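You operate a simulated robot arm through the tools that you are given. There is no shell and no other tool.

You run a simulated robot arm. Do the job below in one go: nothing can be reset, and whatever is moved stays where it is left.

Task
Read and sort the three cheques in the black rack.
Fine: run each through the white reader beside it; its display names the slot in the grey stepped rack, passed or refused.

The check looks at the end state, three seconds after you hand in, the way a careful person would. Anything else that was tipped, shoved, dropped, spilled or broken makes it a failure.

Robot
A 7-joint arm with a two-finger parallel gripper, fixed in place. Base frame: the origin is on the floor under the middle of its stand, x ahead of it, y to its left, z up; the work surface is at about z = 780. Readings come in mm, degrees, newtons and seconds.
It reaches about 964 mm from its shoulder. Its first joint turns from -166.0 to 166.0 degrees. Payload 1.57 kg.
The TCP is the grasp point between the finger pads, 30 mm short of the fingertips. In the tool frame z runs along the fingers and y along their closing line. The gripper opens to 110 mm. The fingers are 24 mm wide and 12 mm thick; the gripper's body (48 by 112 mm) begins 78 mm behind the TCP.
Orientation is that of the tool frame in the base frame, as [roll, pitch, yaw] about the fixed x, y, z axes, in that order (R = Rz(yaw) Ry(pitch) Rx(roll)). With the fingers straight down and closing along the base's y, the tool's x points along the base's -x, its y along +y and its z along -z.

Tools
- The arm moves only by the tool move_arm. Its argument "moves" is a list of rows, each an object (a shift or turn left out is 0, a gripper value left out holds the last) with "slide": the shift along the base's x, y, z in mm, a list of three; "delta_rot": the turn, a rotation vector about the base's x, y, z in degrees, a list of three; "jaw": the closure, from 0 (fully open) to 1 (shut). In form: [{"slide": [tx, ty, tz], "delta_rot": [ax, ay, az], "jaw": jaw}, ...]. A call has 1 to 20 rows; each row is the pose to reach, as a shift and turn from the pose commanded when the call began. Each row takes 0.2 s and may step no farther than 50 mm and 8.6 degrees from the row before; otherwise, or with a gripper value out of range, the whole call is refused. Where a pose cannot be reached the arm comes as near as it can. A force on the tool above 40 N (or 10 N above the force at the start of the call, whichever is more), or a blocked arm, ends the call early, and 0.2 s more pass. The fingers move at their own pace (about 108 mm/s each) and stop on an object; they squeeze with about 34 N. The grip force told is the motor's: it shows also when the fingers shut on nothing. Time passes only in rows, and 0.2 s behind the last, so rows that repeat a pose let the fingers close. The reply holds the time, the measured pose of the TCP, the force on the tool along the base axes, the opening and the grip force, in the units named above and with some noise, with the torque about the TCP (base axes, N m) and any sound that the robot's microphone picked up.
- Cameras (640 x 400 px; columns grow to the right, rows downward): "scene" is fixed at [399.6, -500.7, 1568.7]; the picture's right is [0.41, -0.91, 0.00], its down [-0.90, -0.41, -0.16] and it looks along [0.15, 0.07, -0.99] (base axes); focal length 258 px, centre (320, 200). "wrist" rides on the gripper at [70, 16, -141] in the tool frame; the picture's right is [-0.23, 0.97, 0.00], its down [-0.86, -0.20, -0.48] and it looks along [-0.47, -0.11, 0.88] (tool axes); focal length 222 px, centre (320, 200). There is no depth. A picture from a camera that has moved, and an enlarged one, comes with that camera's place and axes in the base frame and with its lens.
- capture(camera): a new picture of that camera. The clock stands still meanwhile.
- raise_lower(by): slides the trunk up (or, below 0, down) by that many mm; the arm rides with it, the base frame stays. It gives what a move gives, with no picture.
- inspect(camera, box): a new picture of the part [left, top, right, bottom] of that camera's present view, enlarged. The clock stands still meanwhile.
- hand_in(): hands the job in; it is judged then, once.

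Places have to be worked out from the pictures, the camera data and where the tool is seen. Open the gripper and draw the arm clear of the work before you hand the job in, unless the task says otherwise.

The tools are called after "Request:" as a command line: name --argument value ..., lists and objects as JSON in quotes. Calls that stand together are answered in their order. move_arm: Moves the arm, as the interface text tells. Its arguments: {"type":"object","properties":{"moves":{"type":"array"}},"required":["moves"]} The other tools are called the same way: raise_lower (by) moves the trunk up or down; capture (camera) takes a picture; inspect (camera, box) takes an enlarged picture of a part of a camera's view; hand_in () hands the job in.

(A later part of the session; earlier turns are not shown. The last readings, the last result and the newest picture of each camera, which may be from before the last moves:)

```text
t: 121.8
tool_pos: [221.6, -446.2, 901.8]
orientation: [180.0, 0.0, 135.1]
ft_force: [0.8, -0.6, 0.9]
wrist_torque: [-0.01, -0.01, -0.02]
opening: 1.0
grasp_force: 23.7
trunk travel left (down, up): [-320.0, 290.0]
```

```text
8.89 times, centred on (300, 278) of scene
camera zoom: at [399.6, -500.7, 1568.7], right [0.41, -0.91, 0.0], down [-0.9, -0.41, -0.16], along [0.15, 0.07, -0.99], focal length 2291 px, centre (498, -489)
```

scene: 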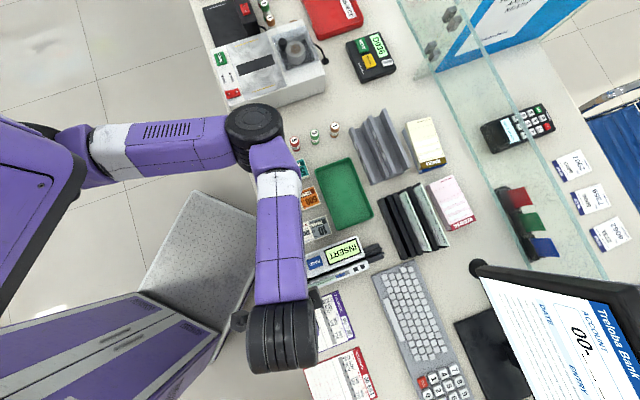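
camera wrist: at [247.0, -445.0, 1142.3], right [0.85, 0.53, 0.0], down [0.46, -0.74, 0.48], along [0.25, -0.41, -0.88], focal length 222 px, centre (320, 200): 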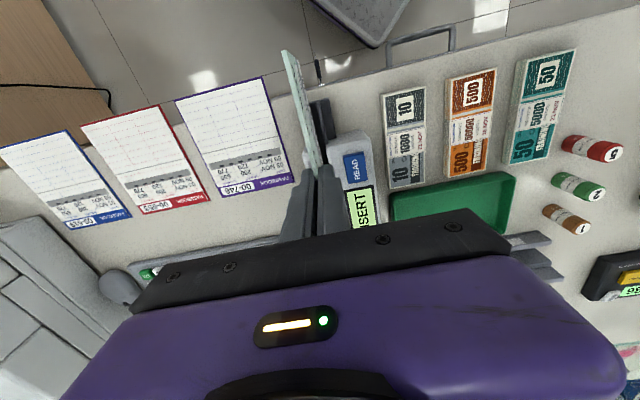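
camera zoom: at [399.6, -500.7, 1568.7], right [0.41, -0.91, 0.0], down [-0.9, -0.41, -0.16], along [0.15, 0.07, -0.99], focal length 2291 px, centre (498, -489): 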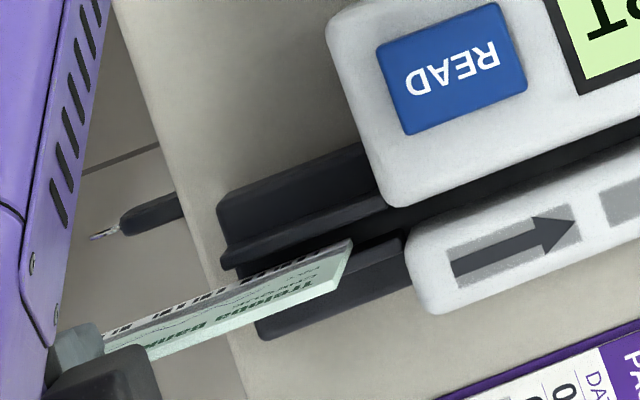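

Request:
move_arm --moves '[{"slide": [0.6, 0.6, -3]}, {"slide": [0.6, 0.6, -6]}, {"slide": [0.6, 0.6, -7.5]}, {"slide": [15, -14, -7]}, {"slide": [30, -29, -7]}, {"slide": [45, -44, -7]}, {"slide": [60, -59, -7]}, {"slide": [75, -74, -7]}, {"slide": [91, -90, -7]}, {"slide": [91, -90, -7]}]'

Request:
inspect --camera "wrist" --box '[220, 40, 420, 220]'

Request:
inspect --camera "scene" --box '[270, 200, 430, 310]'

```text
t: 124.0
tool_pos: [314.7, -536.7, 894.1]
orientation: [180.0, 0.0, 135.0]
ft_force: [0.0, 0.3, 0.3]
wrist_torque: [-0.01, 0.01, -0.01]
opening: 1.4
grasp_force: 23.3
trunk travel left (down, up): [-320.0, 290.0]
```

```text
2.22 times, centred on (320, 130) of wrist
camera zoom: at [277.5, -474.9, 1035.8], right [0.85, 0.53, 0.0], down [0.46, -0.75, 0.48], along [0.25, -0.41, -0.88], focal length 494 px, centre (320, 356)
```

zoom: 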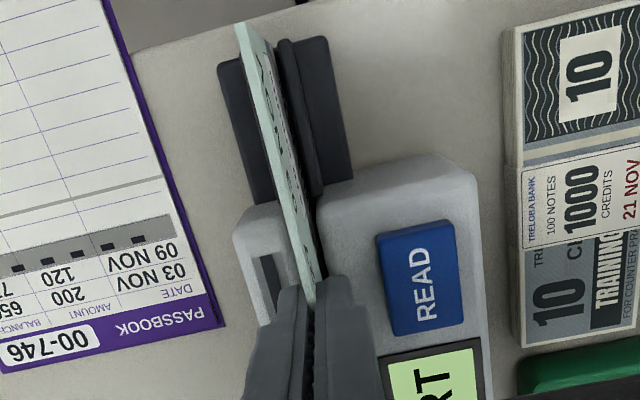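

```text
3.64 times, centred on (350, 255) of scene
camera zoom: at [399.6, -500.7, 1568.7], right [0.41, -0.91, 0.0], down [-0.9, -0.41, -0.16], along [0.15, 0.07, -0.99], focal length 937 px, centre (211, 0)
```

zoom: 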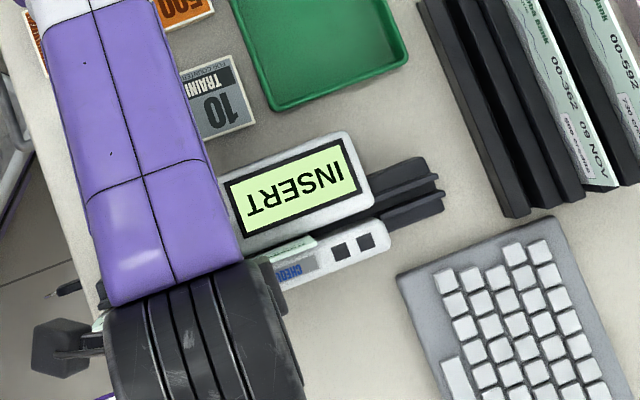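

The cheque stands wholly on the track at its entry end. I release it, rise, and press READ gently.

Request:
move_arm --moves '[{"slide": [0, 0, 0], "jaw": 0.95}, {"slide": [0, 0, 0], "jaw": 0.85}, {"slide": [0, 0, 0], "jaw": 0.74}, {"slide": [0, 0, 25]}, {"slide": [0, 0, 50]}, {"slide": [0, 0, 75], "jaw": 0.74}, {"slide": [17, 13, 75], "jaw": 1.0}, {"slide": [33, 27, 75], "jaw": 1.0}, {"slide": [33, 27, 45]}, {"slide": [33, 27, 15]}, {"slide": [33, 27, 0]}, {"slide": [33, 27, -5]}, {"slide": [33, 27, -8]}, {"slide": [33, 27, -9]}]'

Request:
inspect --camera "scene" --box '[270, 200, 430, 310]'

```text
t: 127.0
tool_pos: [347.6, -508.7, 884.7]
orientation: [-179.9, 0.0, 135.0]
ft_force: [-2.7, 1.0, 5.5]
wrist_torque: [0.0, 0.04, -0.01]
opening: 0.0
grasp_force: 20.9
trunk travel left (down, up): [-320.0, 290.0]
heard: click
```

```text
3.64 times, centred on (350, 255) of scene
camera zoom: at [399.6, -500.7, 1568.7], right [0.41, -0.91, 0.0], down [-0.9, -0.41, -0.16], along [0.15, 0.07, -0.99], focal length 937 px, centre (211, 0)
```

zoom: 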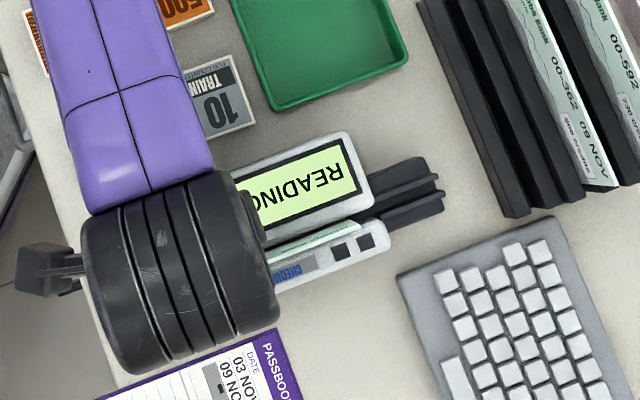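

The display now says READING. I rise off the key and watch what happens next.

Request:
move_arm --moves '[{"slide": [0, 0, 6]}, {"slide": [0, 0, 30]}, {"slide": [0, 0, 60]}]'

Request:
inspect --camera "scene" --box '[270, 200, 430, 310]'

```text
t: 127.8
tool_pos: [347.5, -508.1, 945.6]
orientation: [-180.0, 0.0, 135.0]
ft_force: [-0.7, 0.9, -0.4]
wrist_torque: [-0.03, 0.02, 0.0]
opening: 0.0
grasp_force: 21.4
trunk travel left (down, up): [-320.0, 290.0]
```

```text
3.64 times, centred on (350, 255) of scene
camera zoom: at [399.6, -500.7, 1568.7], right [0.41, -0.91, 0.0], down [-0.9, -0.41, -0.16], along [0.15, 0.07, -0.99], focal length 937 px, centre (211, 0)
```

zoom: 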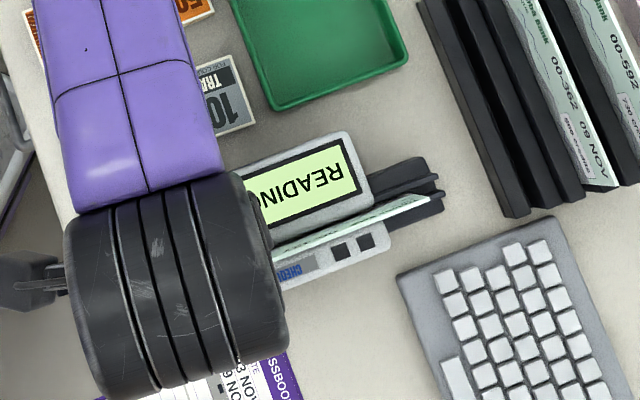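

The reader is feeding the cheque through by itself. I hold still and wait for the result.

Request:
move_arm --moves '[{"slide": [0, 0, 0]}, {"slide": [0, 0, 0]}, {"slide": [0, 0, 0]}, {"slide": [0, 0, 0]}, {"slide": [0, 0, 0]}]'

Request:
inspect --camera "scene" --box '[270, 200, 430, 310]'

```text
t: 129.0
tool_pos: [347.8, -508.9, 944.6]
orientation: [179.9, 0.0, 135.0]
ft_force: [0.6, 0.2, -0.3]
wrist_torque: [-0.01, -0.01, -0.04]
opening: 0.0
grasp_force: 20.8
trunk travel left (down, up): [-320.0, 290.0]
```

```text
3.64 times, centred on (350, 255) of scene
camera zoom: at [399.6, -500.7, 1568.7], right [0.41, -0.91, 0.0], down [-0.9, -0.41, -0.16], along [0.15, 0.07, -0.99], focal length 937 px, centre (211, 0)
```

zoom: 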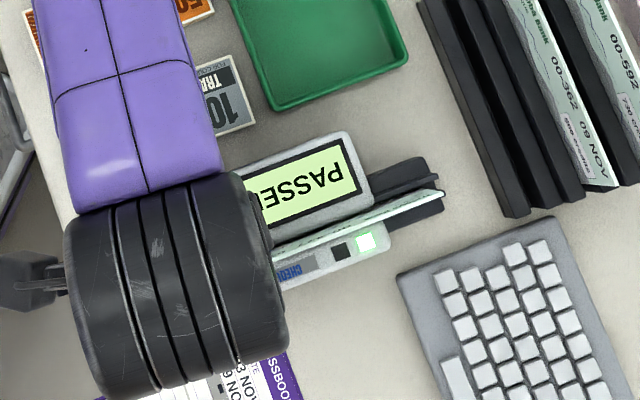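

It reads PASSED with a green lamp, for cheque 00-427; so the cheque must stand at the entry end, print toward the display, and READ makes the reader feed it. I now pick the cheque up at the exit end (centre s≈699).

Request:
move_arm --moves '[{"slide": [0, 0, 25], "jaw": 0.74}, {"slide": [9, -24, 30], "jaw": 0.74}, {"slide": [18, -48, 30]}, {"slide": [27, -72, 30]}, {"slide": [36, -95, 30]}, {"slide": [36, -95, 0]}, {"slide": [36, -95, -25]}, {"slide": [36, -95, -45]}, {"slide": [36, -95, -50]}, {"slide": [36, -95, -50]}]'

Request:
inspect --camera "wrist" --box '[220, 0, 420, 220]'

```text
t: 131.2
tool_pos: [383.4, -604.5, 896.1]
orientation: [179.9, -0.1, 135.0]
ft_force: [-0.7, -0.1, -1.0]
wrist_torque: [0.02, -0.02, 0.01]
opening: 28.8
grasp_force: 0.1
trunk travel left (down, up): [-320.0, 290.0]
```

```text
1.82 times, centred on (320, 110) of wrist
camera zoom: at [345.4, -543.4, 1037.6], right [0.85, 0.53, 0.0], down [0.46, -0.75, 0.48], along [0.25, -0.41, -0.88], focal length 404 px, centre (320, 364)
```

zoom: 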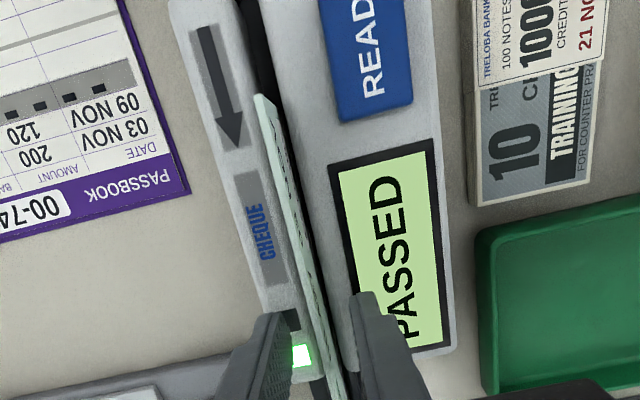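

Fingers straddle the cheque near its centre (tail at s≈612). I grip it and lift straight up.

Request:
move_arm --moves '[{"slide": [0, 0, 0], "jaw": 0.85}, {"slide": [0, 0, 0], "jaw": 1.0}, {"slide": [0, 0, 0], "jaw": 1.0}, {"slide": [0, 0, 0], "jaw": 1.0}, {"slide": [0, 0, 15]}, {"slide": [0, 0, 40]}, {"slide": [0, 0, 70]}, {"slide": [0, 0, 100]}, {"slide": [0, 0, 125]}, {"slide": [0, 0, 125]}]'

Request:
capture --camera "wrist"

Request:
inspect --camera "scene" --box '[270, 200, 430, 310]'

```text
t: 133.4
tool_pos: [381.1, -605.3, 1019.8]
orientation: [180.0, 0.0, 135.0]
ft_force: [-0.2, 0.9, 0.1]
wrist_torque: [0.01, -0.01, 0.01]
opening: 1.1
grasp_force: 23.2
trunk travel left (down, up): [-320.0, 290.0]
```

```text
taken
camera wrist: at [344.2, -544.0, 1162.8], right [0.85, 0.53, 0.0], down [0.46, -0.75, 0.48], along [0.25, -0.41, -0.88], focal length 222 px, centre (320, 200)
```

wrist: 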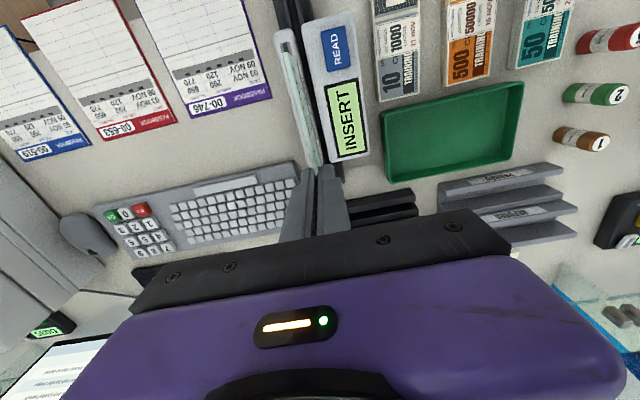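

```text
3.64 times, centred on (350, 255) of scene
camera zoom: at [399.6, -500.7, 1568.7], right [0.41, -0.91, 0.0], down [-0.9, -0.41, -0.16], along [0.15, 0.07, -0.99], focal length 937 px, centre (211, 0)
```

zoom: 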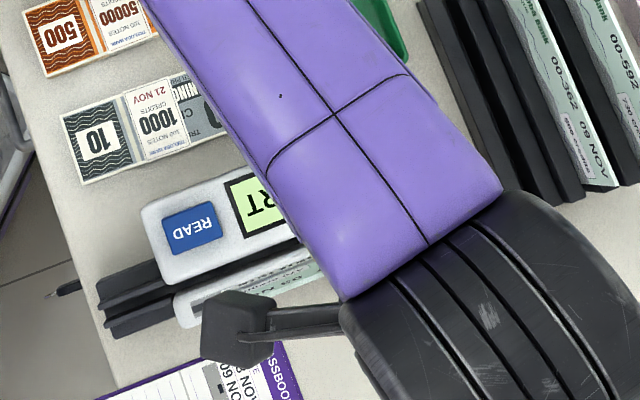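

Cheque 1 is out and the display is back to INSERT. I carry it toward the grey rack, turning +90° so it lines up with the slots, stopping short at (608,−467,1030) to survey the rack.

Request:
move_arm --moves '[{"slide": [20, 12, 5], "delta_rot": [0, 0, 8.2]}, {"slide": [41, 25, 10], "delta_rot": [0, 0, 16.4]}, {"slide": [62, 38, 10], "delta_rot": [0, 0, 24.6]}, {"slide": [82, 50, 10], "delta_rot": [0, 0, 32.8]}, {"slide": [103, 63, 10], "delta_rot": [0, 0, 41]}, {"slide": [124, 76, 10], "delta_rot": [0, 0, 49.2]}, {"slide": [144, 88, 10], "delta_rot": [0, 0, 57.4]}, {"slide": [165, 101, 10], "delta_rot": [0, 0, 65.6]}, {"slide": [186, 114, 10], "delta_rot": [0, 0, 73.8]}, {"slide": [206, 126, 10], "delta_rot": [0, 0, 82]}, {"slide": [227, 138.6, 10], "delta_rot": [0, 0, 90]}, {"slide": [227, 138.6, 10], "delta_rot": [0, 0, 90]}]'

Request:
capture --camera "wrist"

Request:
capture --camera "scene"

```text
t: 136.0
tool_pos: [607.6, -466.0, 1032.5]
orientation: [-180.0, -0.1, -134.9]
ft_force: [-0.3, 0.4, -0.4]
wrist_torque: [0.0, -0.01, 0.03]
opening: 1.4
grasp_force: 23.6
trunk travel left (down, up): [-320.0, 290.0]
```

```text
taken
camera wrist: at [547.5, -504.0, 1174.5], right [-0.53, 0.85, 0.0], down [0.74, 0.47, 0.48], along [0.41, 0.25, -0.88], focal length 222 px, centre (320, 200)
```

wrist: 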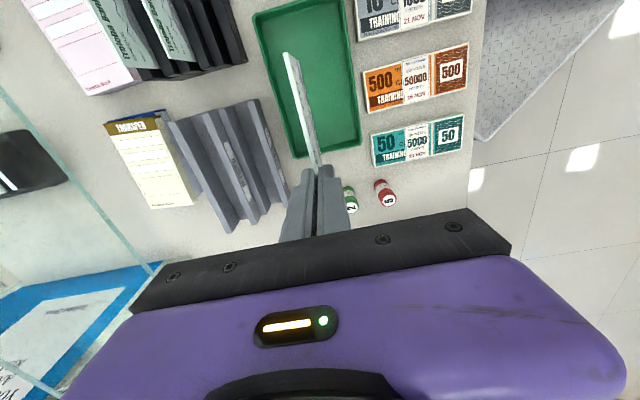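

```text
taken
```

scene: 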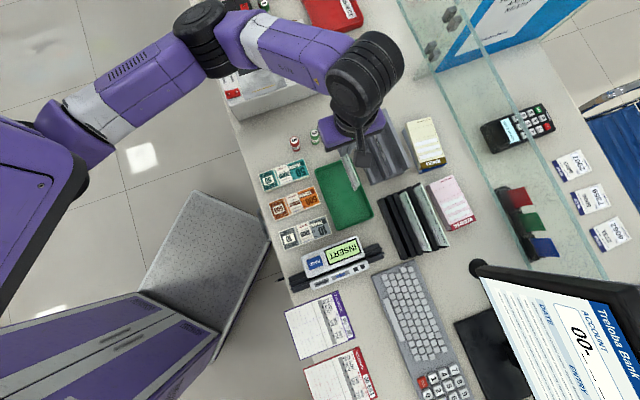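

I zoom in on the grey rack from both cameras to work out its slots.

Request:
inspect --camera "wrist" --box '[150, 90, 310, 240]'

Request:
inspect --camera "scene" --box '[335, 100, 420, 190]'

```text
2.67 times, centred on (230, 165) of wrist
camera zoom: at [547.5, -504.0, 1174.5], right [-0.53, 0.85, 0.0], down [0.74, 0.47, 0.48], along [0.41, 0.25, -0.88], focal length 592 px, centre (560, 293)
```

zoom: 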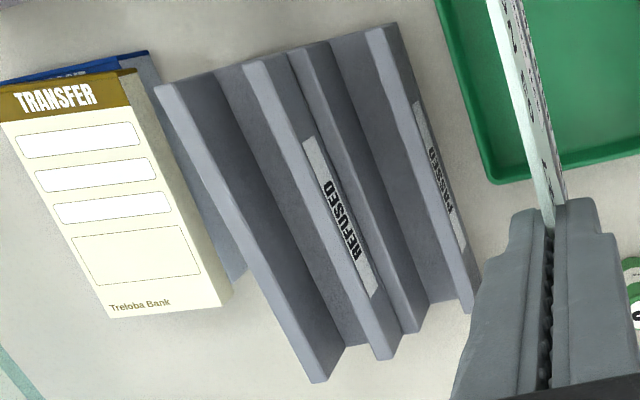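

```text
4.44 times, centred on (378, 145) of scene
camera zoom: at [399.6, -500.7, 1568.7], right [0.41, -0.91, 0.0], down [-0.9, -0.41, -0.16], along [0.15, 0.07, -0.99], focal length 1146 px, centre (64, 444)
```

zoom: 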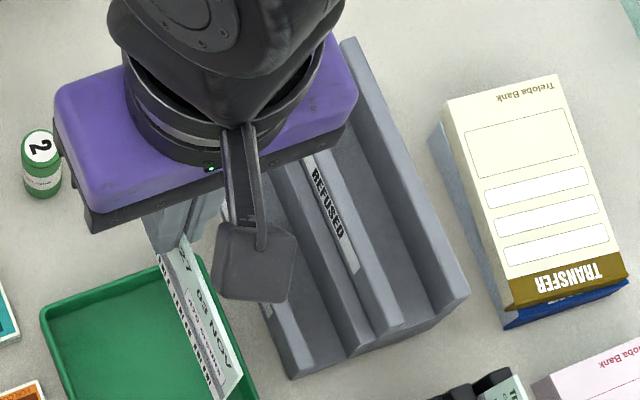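

Request:
inspect --camera "scene" --box '[385, 155, 425, 190]'

Request:
inspect --camera "wrist" --box '[185, 95, 265, 150]'

Request:
inspect --camera "wrist" --box '[215, 185, 290, 240]'

```text
11.43 times, centred on (405, 172) of scene
camera zoom: at [399.6, -500.7, 1568.7], right [0.41, -0.91, 0.0], down [-0.9, -0.41, -0.16], along [0.15, 0.07, -0.99], focal length 2946 px, centre (-651, 514)
```

zoom: 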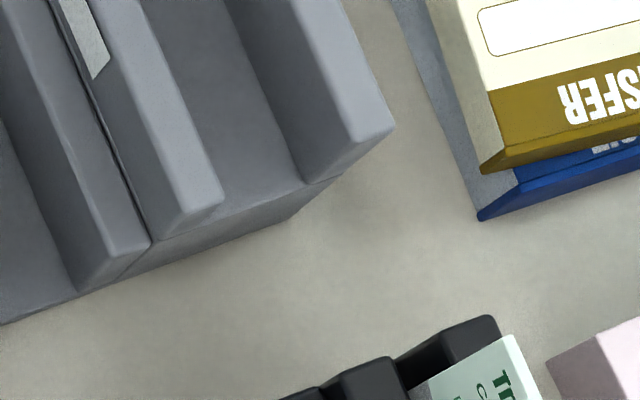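

```text
7.27 times, centred on (225, 122) of wrist
camera zoom: at [547.5, -504.0, 1174.5], right [-0.53, 0.85, 0.0], down [0.74, 0.47, 0.48], along [0.41, 0.25, -0.88], focal length 1615 px, centre (1011, 764)
```

zoom: 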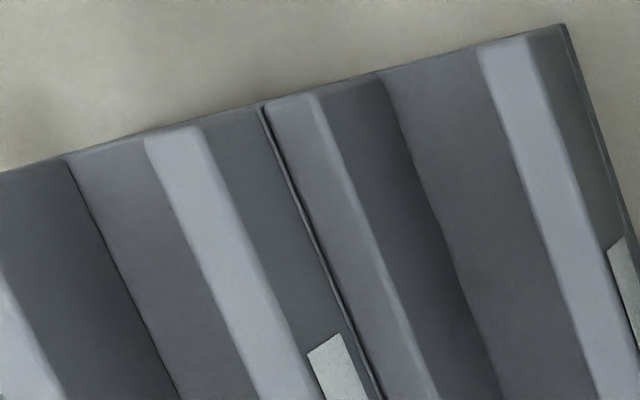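

```text
7.27 times, centred on (252, 212) of wrist
camera zoom: at [547.5, -504.0, 1174.5], right [-0.53, 0.85, 0.0], down [0.74, 0.47, 0.48], along [0.41, 0.25, -0.88], focal length 1615 px, centre (811, 109)
```

zoom: 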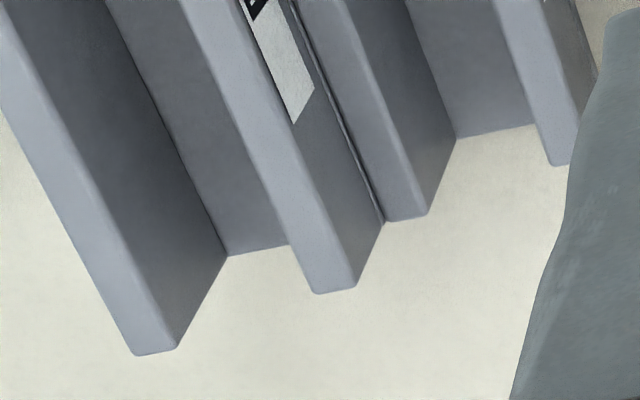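

The grey rack is clear now: PASSED slot runs s≈857.5–889 with floor z≈785 (back wall top ≈823), t from 36 to 227. I move above it with a 4° backward lean (top toward +s) so the cheque will rest against the slot's back wall.

Request:
move_arm --moves '[{"slide": [20, -12, 0], "delta_rot": [0.7, 0.7, 0]}, {"slide": [45, -27, 0], "delta_rot": [1.4, 1.4, 0]}, {"slide": [70, -42, 0], "delta_rot": [2.1, 2.1, 0]}, {"slide": [95, -57, 0], "delta_rot": [2.83, 2.83, 0]}, {"slide": [112.9, -69.3, -10], "delta_rot": [2.83, 2.83, 0]}, {"slide": [112.9, -69.3, -32], "delta_rot": [2.83, 2.83, 0]}, {"slide": [112.9, -69.3, -32], "delta_rot": [2.83, 2.83, 0]}]'

Request:
capture --camera "wrist"

Request:
capture --camera "scene"

```text
t: 137.6
tool_pos: [721.7, -533.9, 1002.6]
orientation: [176.1, -0.1, -135.0]
ft_force: [0.7, 0.6, 0.4]
wrist_torque: [0.01, -0.01, 0.0]
opening: 1.1
grasp_force: 23.0
trunk travel left (down, up): [-320.0, 290.0]
```

```text
taken
camera wrist: at [667.2, -579.8, 1143.6], right [-0.53, 0.85, 0.07], down [0.77, 0.44, 0.46], along [0.36, 0.3, -0.88], focal length 222 px, centre (320, 200)
```

wrist: 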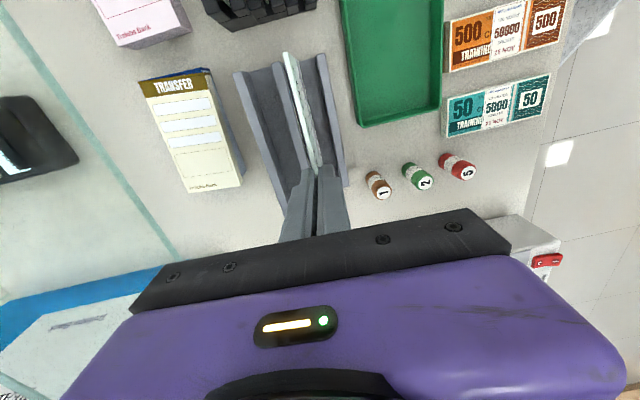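

```text
taken
```

scene: 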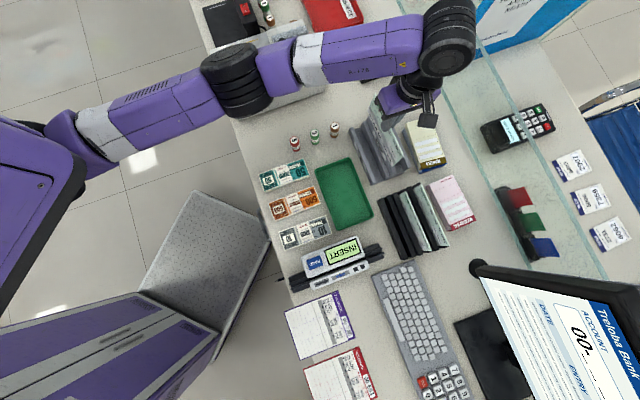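

I zoom to verify the alignment over the PASSED slot before lowering.

Request:
inspect --camera "wrist" --box '[220, 30, 380, 230]'

Request:
inspect --camera "scene" --box '[335, 90, 425, 190]'

```text
2.00 times, centred on (300, 130) of wrist
camera zoom: at [667.2, -579.8, 1143.6], right [-0.53, 0.85, 0.07], down [0.77, 0.44, 0.46], along [0.36, 0.3, -0.88], focal length 444 px, centre (360, 340)
```

zoom: 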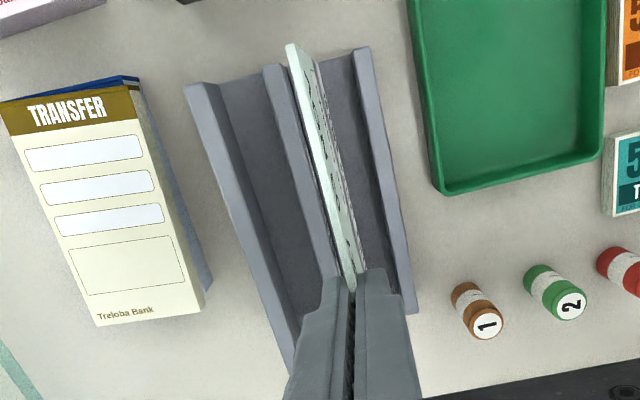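

```text
4.00 times, centred on (380, 140) of scene
camera zoom: at [399.6, -500.7, 1568.7], right [0.41, -0.91, 0.0], down [-0.9, -0.41, -0.16], along [0.15, 0.07, -0.99], focal length 1031 px, centre (80, 440)
```

zoom: 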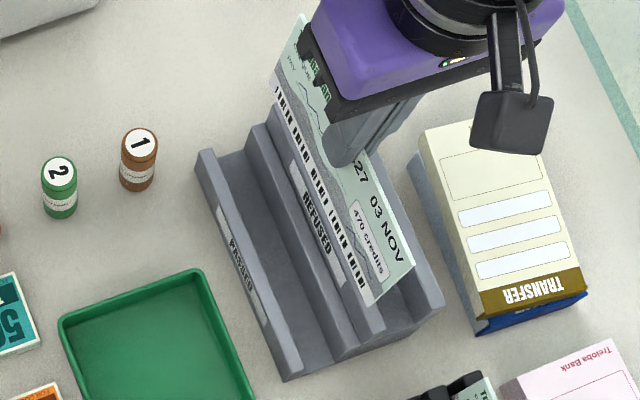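

Alignment looks good (bottom at s≈883–885). I shift −4 mm in s for clearance from the back wall and lower until the bottom edge is just above the slot walls.

Request:
move_arm --moves '[{"slide": [-2.8, 2.8, -20]}, {"slide": [-2.8, 2.8, -45]}, {"slide": [-2.8, 2.8, -70]}, {"slide": [-2.8, 2.8, -78]}, {"slide": [-2.8, 2.8, -78]}]'

Request:
inspect --camera "wrist" --box '[240, 30, 380, 220]'

Request:
inspect --camera "scene" --box '[350, 115, 420, 190]'

```text
t: 138.8
tool_pos: [719.4, -530.5, 923.3]
orientation: [176.0, 0.0, -135.0]
ft_force: [0.2, 0.3, 0.9]
wrist_torque: [-0.02, -0.01, -0.01]
opening: 1.1
grasp_force: 23.4
trunk travel left (down, up): [-320.0, 290.0]
```

```text
2.11 times, centred on (310, 125) of wrist
camera zoom: at [666.3, -575.0, 1065.7], right [-0.53, 0.85, 0.07], down [0.77, 0.44, 0.46], along [0.36, 0.3, -0.88], focal length 468 px, centre (341, 358)
```

zoom: 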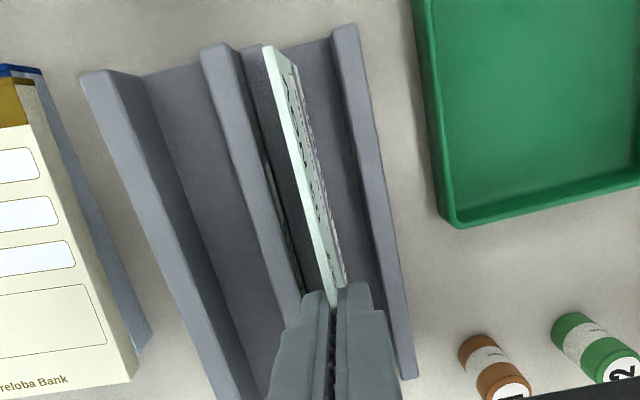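

```text
5.33 times, centred on (385, 152) of scene
camera zoom: at [399.6, -500.7, 1568.7], right [0.41, -0.91, 0.0], down [-0.9, -0.41, -0.16], along [0.15, 0.07, -0.99], focal length 1375 px, centre (-27, 453)
```

zoom: 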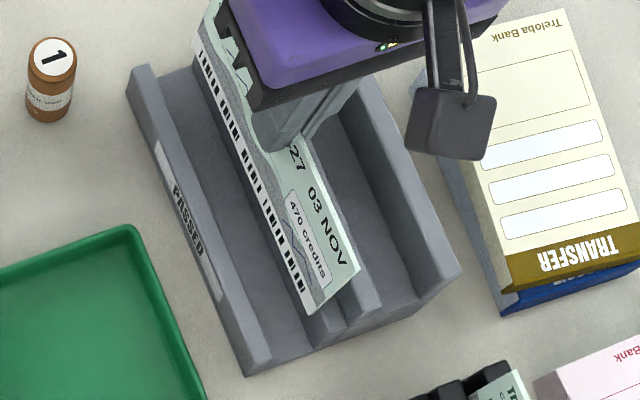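

Two views disagree by a few mm on the bottom edge versus the back wall, so I zoom in closely before lowering.

Request:
inspect --camera "scene" --box '[385, 155, 425, 190]'

Request:
inspect --camera "wrist" --box '[280, 40, 350, 100]'

```text
11.43 times, centred on (405, 172) of scene
camera zoom: at [399.6, -500.7, 1568.7], right [0.41, -0.91, 0.0], down [-0.9, -0.41, -0.16], along [0.15, 0.07, -0.99], focal length 2946 px, centre (-651, 514)
```

zoom: 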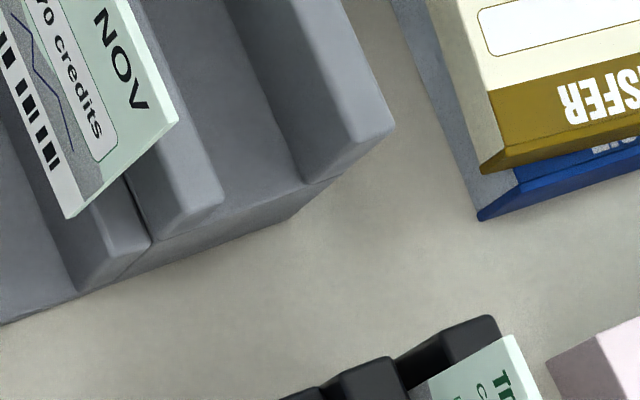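

```text
6.67 times, centred on (315, 70) of wrist
camera zoom: at [666.3, -575.0, 1065.7], right [-0.53, 0.85, 0.07], down [0.77, 0.44, 0.46], along [0.36, 0.3, -0.88], focal length 1481 px, centre (353, 1067)
```

zoom: 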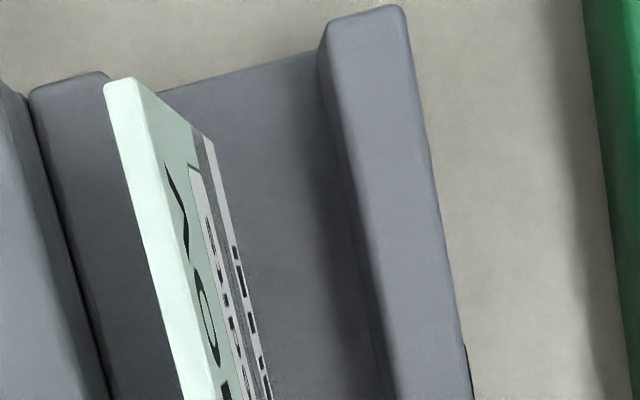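

The bottom edge is ≈8–12 mm in front of the slot's back wall, safely inside. I lower it to just above the slot floor, then ease back toward the back wall.

Request:
move_arm --moves '[{"slide": [0, 0, -15]}, {"slide": [0, 0, -30]}, {"slide": [0, 0, -40]}, {"slide": [0, 0, -43]}, {"slide": [2.1, -2.1, -43]}, {"slide": [4.2, -4.2, -43]}, {"slide": [4.2, -4.2, -44]}]'

Request:
inspect --camera "scene" --box '[350, 115, 420, 190]'

Request:
inspect --camera "wrist" --box '[240, 30, 380, 220]'

```text
t: 140.4
tool_pos: [721.5, -536.5, 878.8]
orientation: [175.9, 0.0, -135.1]
ft_force: [-8.5, 3.8, 8.2]
wrist_torque: [0.07, 0.07, 0.05]
opening: 1.0
grasp_force: 22.6
trunk travel left (down, up): [-320.0, 290.0]
```

```text
5.33 times, centred on (385, 152) of scene
camera zoom: at [399.6, -500.7, 1568.7], right [0.41, -0.91, 0.0], down [-0.9, -0.41, -0.16], along [0.15, 0.07, -0.99], focal length 1375 px, centre (-27, 453)
```

zoom: 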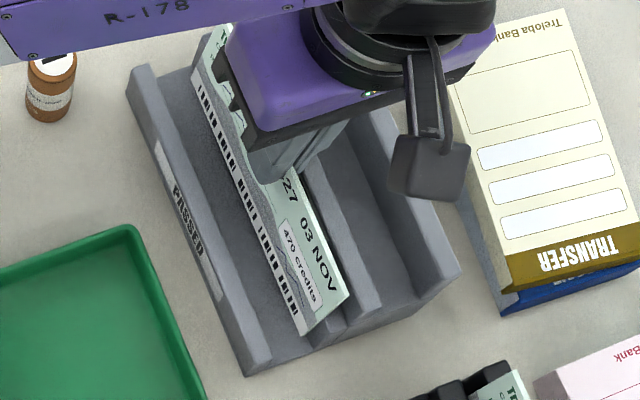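

```text
2.11 times, centred on (310, 125) of wrist
camera zoom: at [668.3, -580.9, 1021.6], right [-0.53, 0.85, 0.07], down [0.77, 0.44, 0.46], along [0.36, 0.3, -0.88], focal length 468 px, centre (341, 358)
```

zoom: 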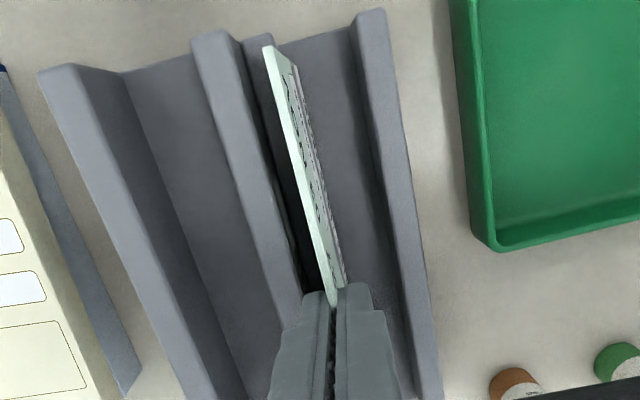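

It touches both the floor and the back wall lightly (≈8 N). I ease off 2 mm, then release.

Request:
move_arm --moves '[{"slide": [-1.4, 1.4, 1]}, {"slide": [-1.4, 1.4, 1]}, {"slide": [-1.4, 1.4, 1], "jaw": 0.97}, {"slide": [-1.4, 1.4, 1], "jaw": 0.93}, {"slide": [-1.4, 1.4, 1], "jaw": 0.88}, {"slide": [-1.4, 1.4, 1], "jaw": 0.82}, {"slide": [-1.4, 1.4, 1], "jaw": 0.82}]'

Request:
inspect --camera "wrist" --box '[240, 30, 380, 220]'

Request:
inspect --camera "scene" --box '[350, 115, 420, 190]'

```text
t: 142.0
tool_pos: [722.1, -533.4, 878.9]
orientation: [175.9, 0.1, -135.0]
ft_force: [-9.1, 13.8, 0.5]
wrist_torque: [0.35, 0.26, -0.13]
opening: 4.8
grasp_force: 0.0
trunk travel left (down, up): [-320.0, 290.0]
```

```text
2.11 times, centred on (310, 125) of wrist
camera zoom: at [668.2, -578.9, 1020.8], right [-0.53, 0.85, 0.07], down [0.77, 0.44, 0.46], along [0.36, 0.3, -0.88], focal length 468 px, centre (341, 358)
```

zoom: 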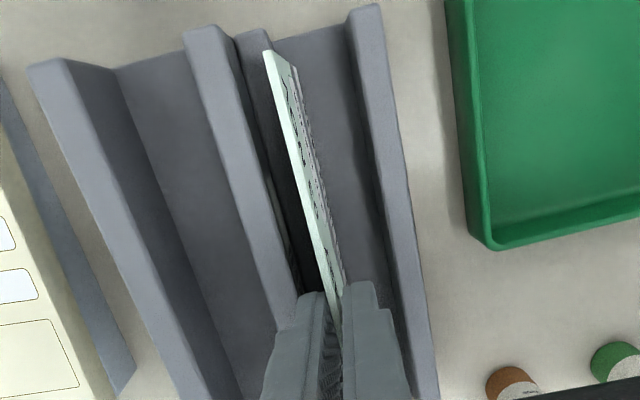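

```text
5.33 times, centred on (385, 152) of scene
camera zoom: at [399.6, -500.7, 1568.7], right [0.41, -0.91, 0.0], down [-0.9, -0.41, -0.16], along [0.15, 0.07, -0.99], focal length 1375 px, centre (-27, 453)
```

zoom: 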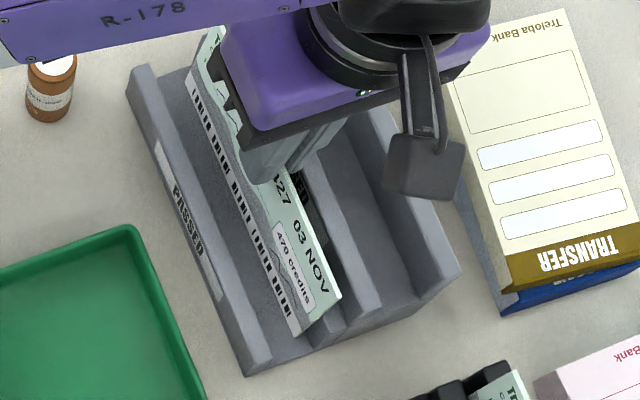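

The outer finger's tip is touching the wall behind the slot, so it can't open wider here. I return the jaws to 5 mm, raise 9 mm to clear that wall, then open a bit.

Request:
move_arm --moves '[{"slide": [0, 0, 0], "jaw": 0.955}, {"slide": [0, 0, 3], "jaw": 0.955}, {"slide": [0, 0, 6], "jaw": 0.955}, {"slide": [0, 0, 9], "jaw": 0.955}, {"slide": [0, 0, 9], "jaw": 0.9}, {"slide": [0, 0, 9], "jaw": 0.85}, {"slide": [0, 0, 9], "jaw": 0.85}]'

Request:
inspect --camera "scene" --box '[350, 115, 420, 190]'

Request:
inspect --camera "wrist" --box '[240, 30, 380, 220]'

```text
t: 143.6
tool_pos: [721.0, -533.7, 888.1]
orientation: [175.9, 0.1, -135.0]
ft_force: [-0.1, 0.6, 0.1]
wrist_torque: [0.0, -0.01, -0.03]
opening: 16.3
grasp_force: 0.1
trunk travel left (down, up): [-320.0, 290.0]
```

```text
5.33 times, centred on (385, 152) of scene
camera zoom: at [399.6, -500.7, 1568.7], right [0.41, -0.91, 0.0], down [-0.9, -0.41, -0.16], along [0.15, 0.07, -0.99], focal length 1375 px, centre (-27, 453)
```

zoom: 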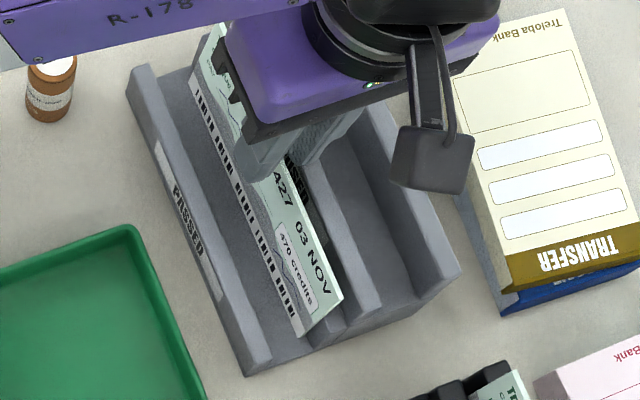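

```text
2.11 times, centred on (310, 125) of wrist
camera zoom: at [667.9, -579.5, 1030.1], right [-0.53, 0.85, 0.07], down [0.77, 0.44, 0.46], along [0.36, 0.3, -0.88], focal length 468 px, centre (341, 358)
```

zoom: 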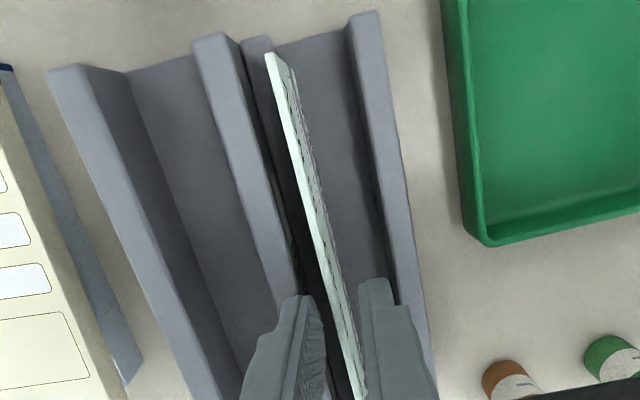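

Fingers are open and clear. I rise straight up and see how the cheque rests.

Request:
move_arm --moves '[{"slide": [0, 0, 12]}, {"slide": [0, 0, 30]}, {"slide": [0, 0, 60]}, {"slide": [0, 0, 90]}, {"slide": [0, 0, 90]}]'

Request:
inspect --camera "scene" --box '[350, 115, 420, 190]'

Request:
inspect --camera "wrist" --box '[220, 30, 400, 220]'

```text
t: 144.8
tool_pos: [721.6, -535.7, 977.0]
orientation: [176.2, 0.0, -134.9]
ft_force: [-0.1, 0.2, -0.3]
wrist_torque: [0.0, 0.02, 0.0]
opening: 16.6
grasp_force: 0.1
trunk travel left (down, up): [-320.0, 290.0]
```

```text
5.33 times, centred on (385, 152) of scene
camera zoom: at [399.6, -500.7, 1568.7], right [0.41, -0.91, 0.0], down [-0.9, -0.41, -0.16], along [0.15, 0.07, -0.99], focal length 1375 px, centre (-27, 453)
```

zoom: 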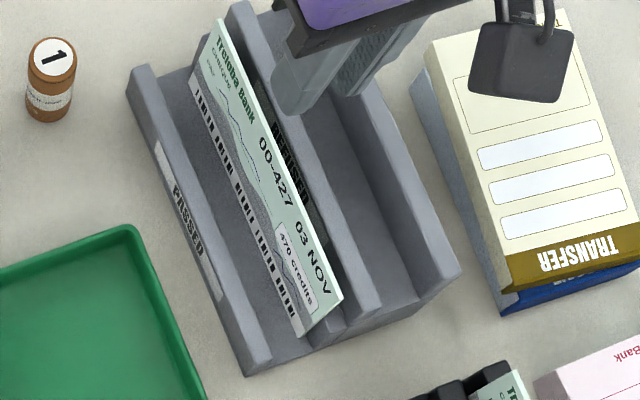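

```text
2.11 times, centred on (310, 125) of wrist
camera zoom: at [668.4, -580.2, 1118.7], right [-0.53, 0.85, 0.07], down [0.77, 0.44, 0.46], along [0.36, 0.3, -0.88], focal length 468 px, centre (341, 358)
```

zoom: 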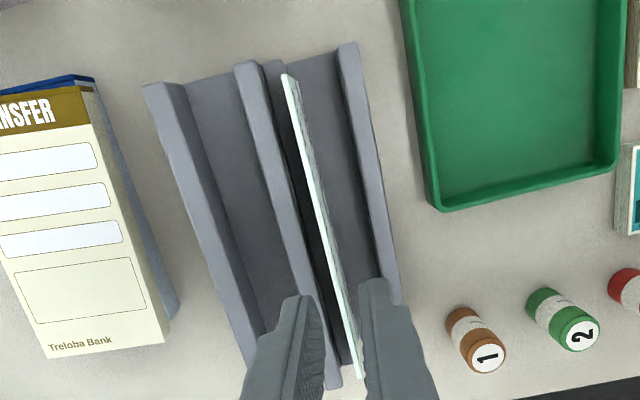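

Cheque 427 now stands in the PASSED slot. For cheques 362 and 592, which lie beyond straight-down reach, I will tilt the gripper within the cheque's own plane (wrist toward +t). First I level the hand, rise and move a little toward the robot.

Request:
move_arm --moves '[{"slide": [-5, 5, 15], "delta_rot": [-2.83, -2.83, 0], "jaw": 0.78}, {"slide": [-20, 15, 25], "delta_rot": [-2.83, -2.83, 0], "jaw": 0.78}, {"slide": [-40, 20, 25], "delta_rot": [-2.83, -2.83, 0]}, {"slide": [-60, 20, 25], "delta_rot": [-2.83, -2.83, 0]}]'

Request:
move_arm --moves '[{"slide": [-10, -10, 0], "delta_rot": [-4.7, 4.7, 0]}, {"slide": [-20, -20, 0], "delta_rot": [-9.4, 9.4, 0]}, {"slide": [-30, -30, 0], "delta_rot": [-14.14, 14.14, 0]}, {"slide": [-30, -30, 0], "delta_rot": [-14.14, 14.14, 0]}]'

Request:
capture --camera "scene"

Request:
capture --camera "wrist"

```text
t: 145.8
tool_pos: [663.9, -516.2, 1000.9]
orientation: [179.9, 0.0, -134.9]
ft_force: [0.6, -0.4, 0.0]
wrist_torque: [-0.02, 0.01, 0.01]
opening: 24.4
grasp_force: 0.0
trunk travel left (down, up): [-320.0, 290.0]
```

```text
t: 146.8
tool_pos: [632.6, -545.1, 1002.1]
orientation: [179.9, -20.0, -135.0]
ft_force: [-0.2, -0.8, -0.7]
wrist_torque: [-0.02, 0.0, -0.01]
opening: 24.2
grasp_force: 0.1
trunk travel left (down, up): [-320.0, 290.0]
```

```text
taken
```

scene: 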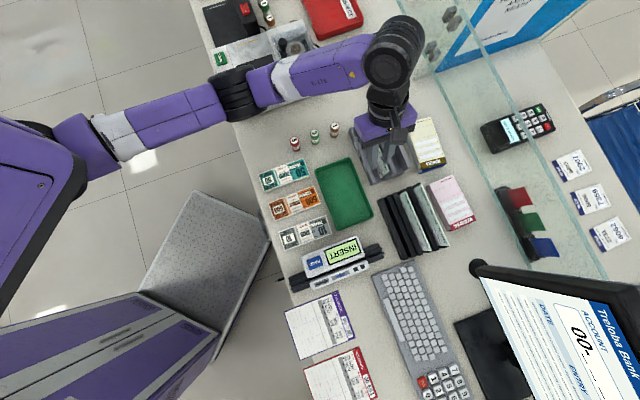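

```text
taken
camera wrist: at [608.5, -546.1, 1160.1], right [-0.54, 0.84, -0.08], down [0.82, 0.54, 0.16], along [0.17, 0.02, -0.98], focal length 222 px, centre (320, 200)
```

wrist: 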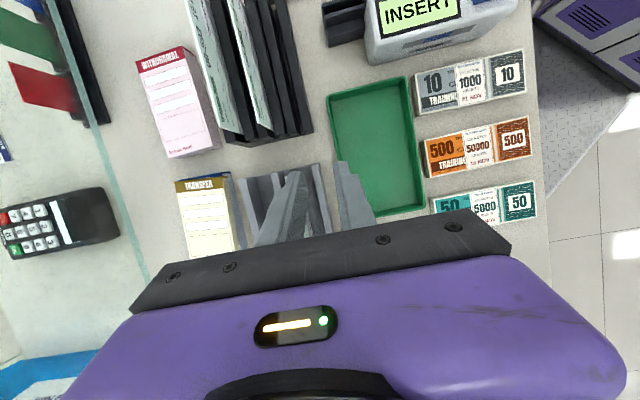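

Tilt of 20° is set. I move above cheque 362 at (575,−695), keeping z≈990.

Request:
move_arm --moves '[{"slide": [-14, -37, -3]}, {"slide": [-28, -75, -6]}, {"slide": [-43, -113, -9]}, {"slide": [-57.4, -150.3, -12]}, {"slide": [-57.4, -150.3, -12]}]'

Request:
capture --camera "scene"

Request:
capture --camera "wrist"

```text
t: 148.0
tool_pos: [569.5, -695.6, 989.9]
orientation: [179.9, -19.9, -135.2]
ft_force: [0.4, 0.4, -0.1]
wrist_torque: [0.0, 0.01, 0.01]
opening: 24.4
grasp_force: 0.1
trunk travel left (down, up): [-320.0, 290.0]
```

```text
taken
```

scene: 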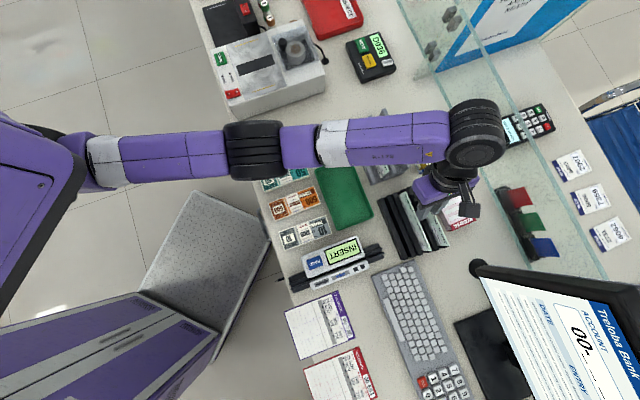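

```text
taken
camera wrist: at [546.1, -696.1, 1147.1], right [-0.54, 0.84, -0.08], down [0.83, 0.54, 0.16], along [0.17, 0.02, -0.98], focal length 222 px, centre (320, 200)
```

wrist: 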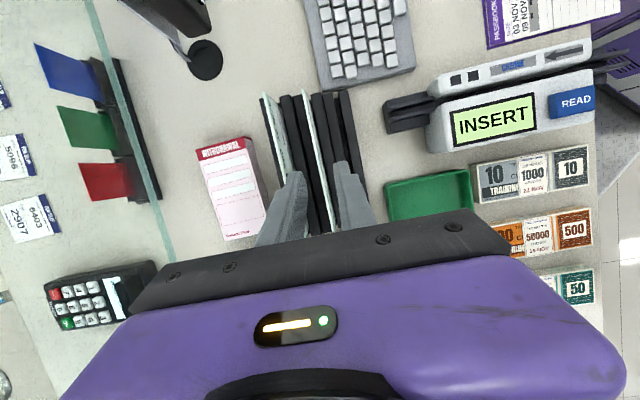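

Near the reach limit at this height but still good; going lower relaxes it. I zoom to check the fingers against cheque 362.

Request:
inspect --camera "wrist" --box '[240, 80, 400, 250]'

Request:
inspect --camera "scene" --box '[375, 175, 475, 265]'

```text
2.35 times, centred on (320, 165) of wrist
camera zoom: at [546.1, -696.1, 1147.1], right [-0.54, 0.84, -0.08], down [0.83, 0.54, 0.16], along [0.17, 0.02, -0.98], focal length 523 px, centre (320, 282)
```

zoom: 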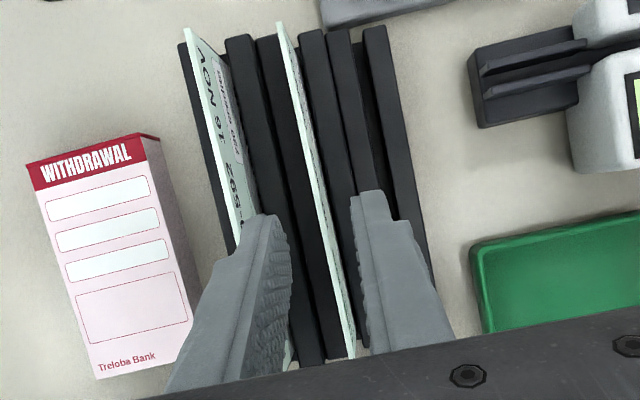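

```text
4.44 times, centred on (425, 220) of scene
camera zoom: at [399.6, -500.7, 1568.7], right [0.41, -0.91, 0.0], down [-0.9, -0.41, -0.16], along [0.15, 0.07, -0.99], focal length 1146 px, centre (-147, 111)
```

zoom: 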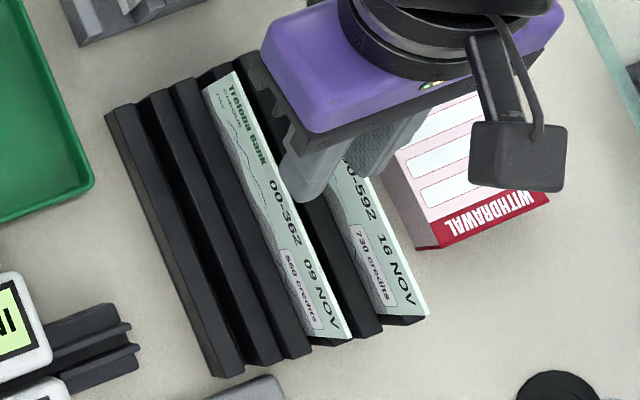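

Cheque 362's top edge is at s≈899.5, the fingers at s≈894.6. I lower in steps while shifting +4.5 mm in s (and slightly toward the cheque's +t part).

Request:
move_arm --moves '[{"slide": [0, 0, -25]}, {"slide": [4, 1, -50]}, {"slide": [8.2, 1.8, -70]}, {"slide": [8.2, 1.8, -70]}]'

Request:
inspect --camera "wrist" --box '[240, 80, 400, 250]'

```text
t: 149.0
tool_pos: [582.2, -693.2, 920.2]
orientation: [-180.0, -20.0, -135.0]
ft_force: [-0.5, 0.3, -0.1]
wrist_torque: [-0.02, -0.02, 0.03]
opening: 24.1
grasp_force: 0.0
trunk travel left (down, up): [-320.0, 290.0]
```

```text
2.35 times, centred on (320, 165) of wrist
camera zoom: at [559.3, -694.4, 1077.4], right [-0.54, 0.84, -0.08], down [0.82, 0.54, 0.16], along [0.17, 0.02, -0.98], focal length 523 px, centre (320, 282)
```

zoom: 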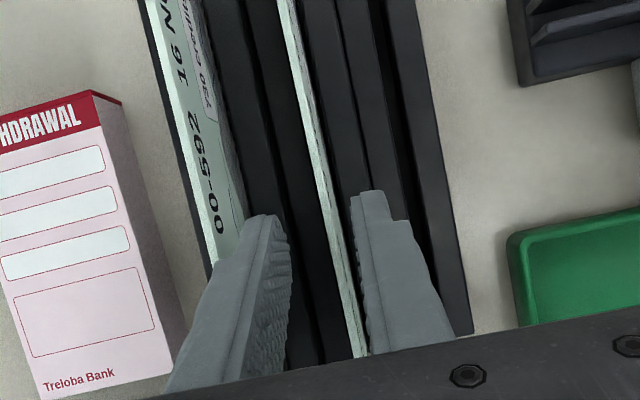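

Fingers now centred within ~2 mm of cheque 362 (s≈900). I shift −1.5 mm, lower to TCP z≈899 and close.

Request:
move_arm --moves '[{"slide": [-1, 1, -10]}, {"slide": [-1, 1, -21]}, {"slide": [-1, 1, -21]}, {"slide": [-1, 1, -21], "jaw": 0.9}, {"slide": [-1, 1, -21], "jaw": 1.0}, {"slide": [-1, 1, -21], "jaw": 1.0}, {"slide": [-1, 1, -21], "jaw": 1.0}]'

Request:
inspect --camera "wrist" --box '[240, 80, 400, 250]'

```text
t: 150.6
tool_pos: [583.7, -692.9, 899.1]
orientation: [-180.0, -20.0, -135.1]
ft_force: [0.1, 0.3, 0.5]
wrist_torque: [0.02, 0.02, -0.04]
opening: 1.1
grasp_force: 23.2
trunk travel left (down, up): [-320.0, 290.0]
```

```text
2.35 times, centred on (320, 165) of wrist
camera zoom: at [558.6, -693.3, 1056.3], right [-0.54, 0.84, -0.08], down [0.82, 0.54, 0.16], along [0.17, 0.02, -0.98], focal length 523 px, centre (320, 282)
```

zoom: 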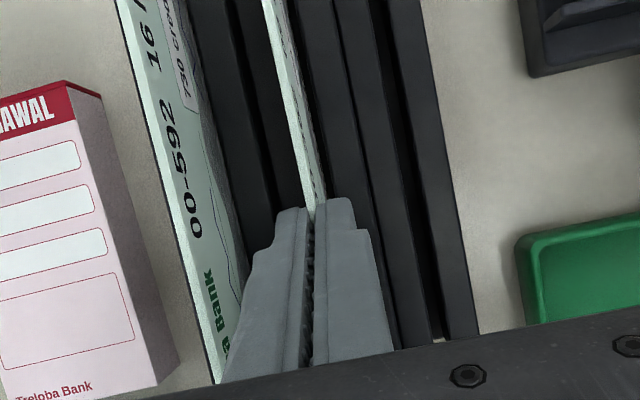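

Gripped. I lift it out of the slot and then draw it back toward the robot side.

Request:
move_arm --moves '[{"slide": [0, 0, 12]}, {"slide": [0, 0, 26]}, {"slide": [0, 0, 42]}, {"slide": [-8, 8, 56]}, {"slide": [-28, 28, 66]}, {"slide": [-55, 55, 76]}, {"slide": [-80, 80, 86]}, {"slide": [-80, 80, 86]}]'

Request:
capture --camera "scene"

Request:
capture --camera "wrist"

```text
t: 152.4
tool_pos: [502.8, -610.3, 984.8]
orientation: [180.0, -19.9, -134.9]
ft_force: [0.0, 0.4, 0.8]
wrist_torque: [0.0, -0.01, 0.0]
opening: 1.5
grasp_force: 23.3
trunk travel left (down, up): [-320.0, 290.0]
```

```text
taken
```

scene: 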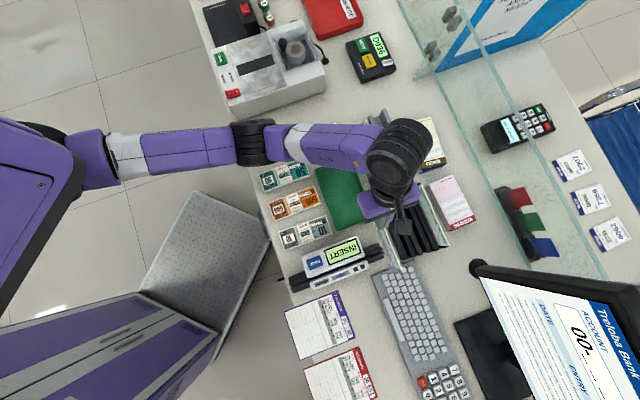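

```text
taken
camera wrist: at [479.0, -610.3, 1141.9], right [-0.54, 0.84, -0.08], down [0.82, 0.54, 0.16], along [0.17, 0.02, -0.98], focal length 222 px, centre (320, 200)
```

wrist: 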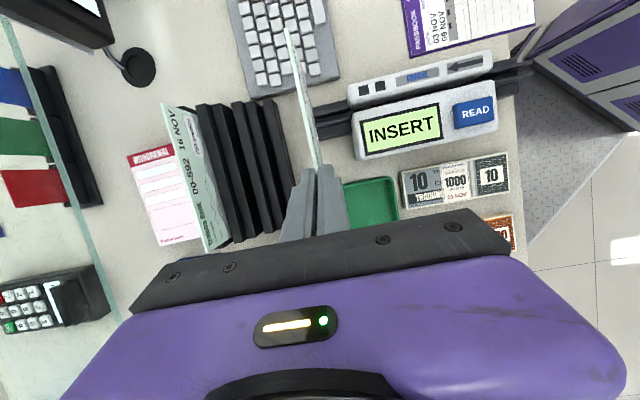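

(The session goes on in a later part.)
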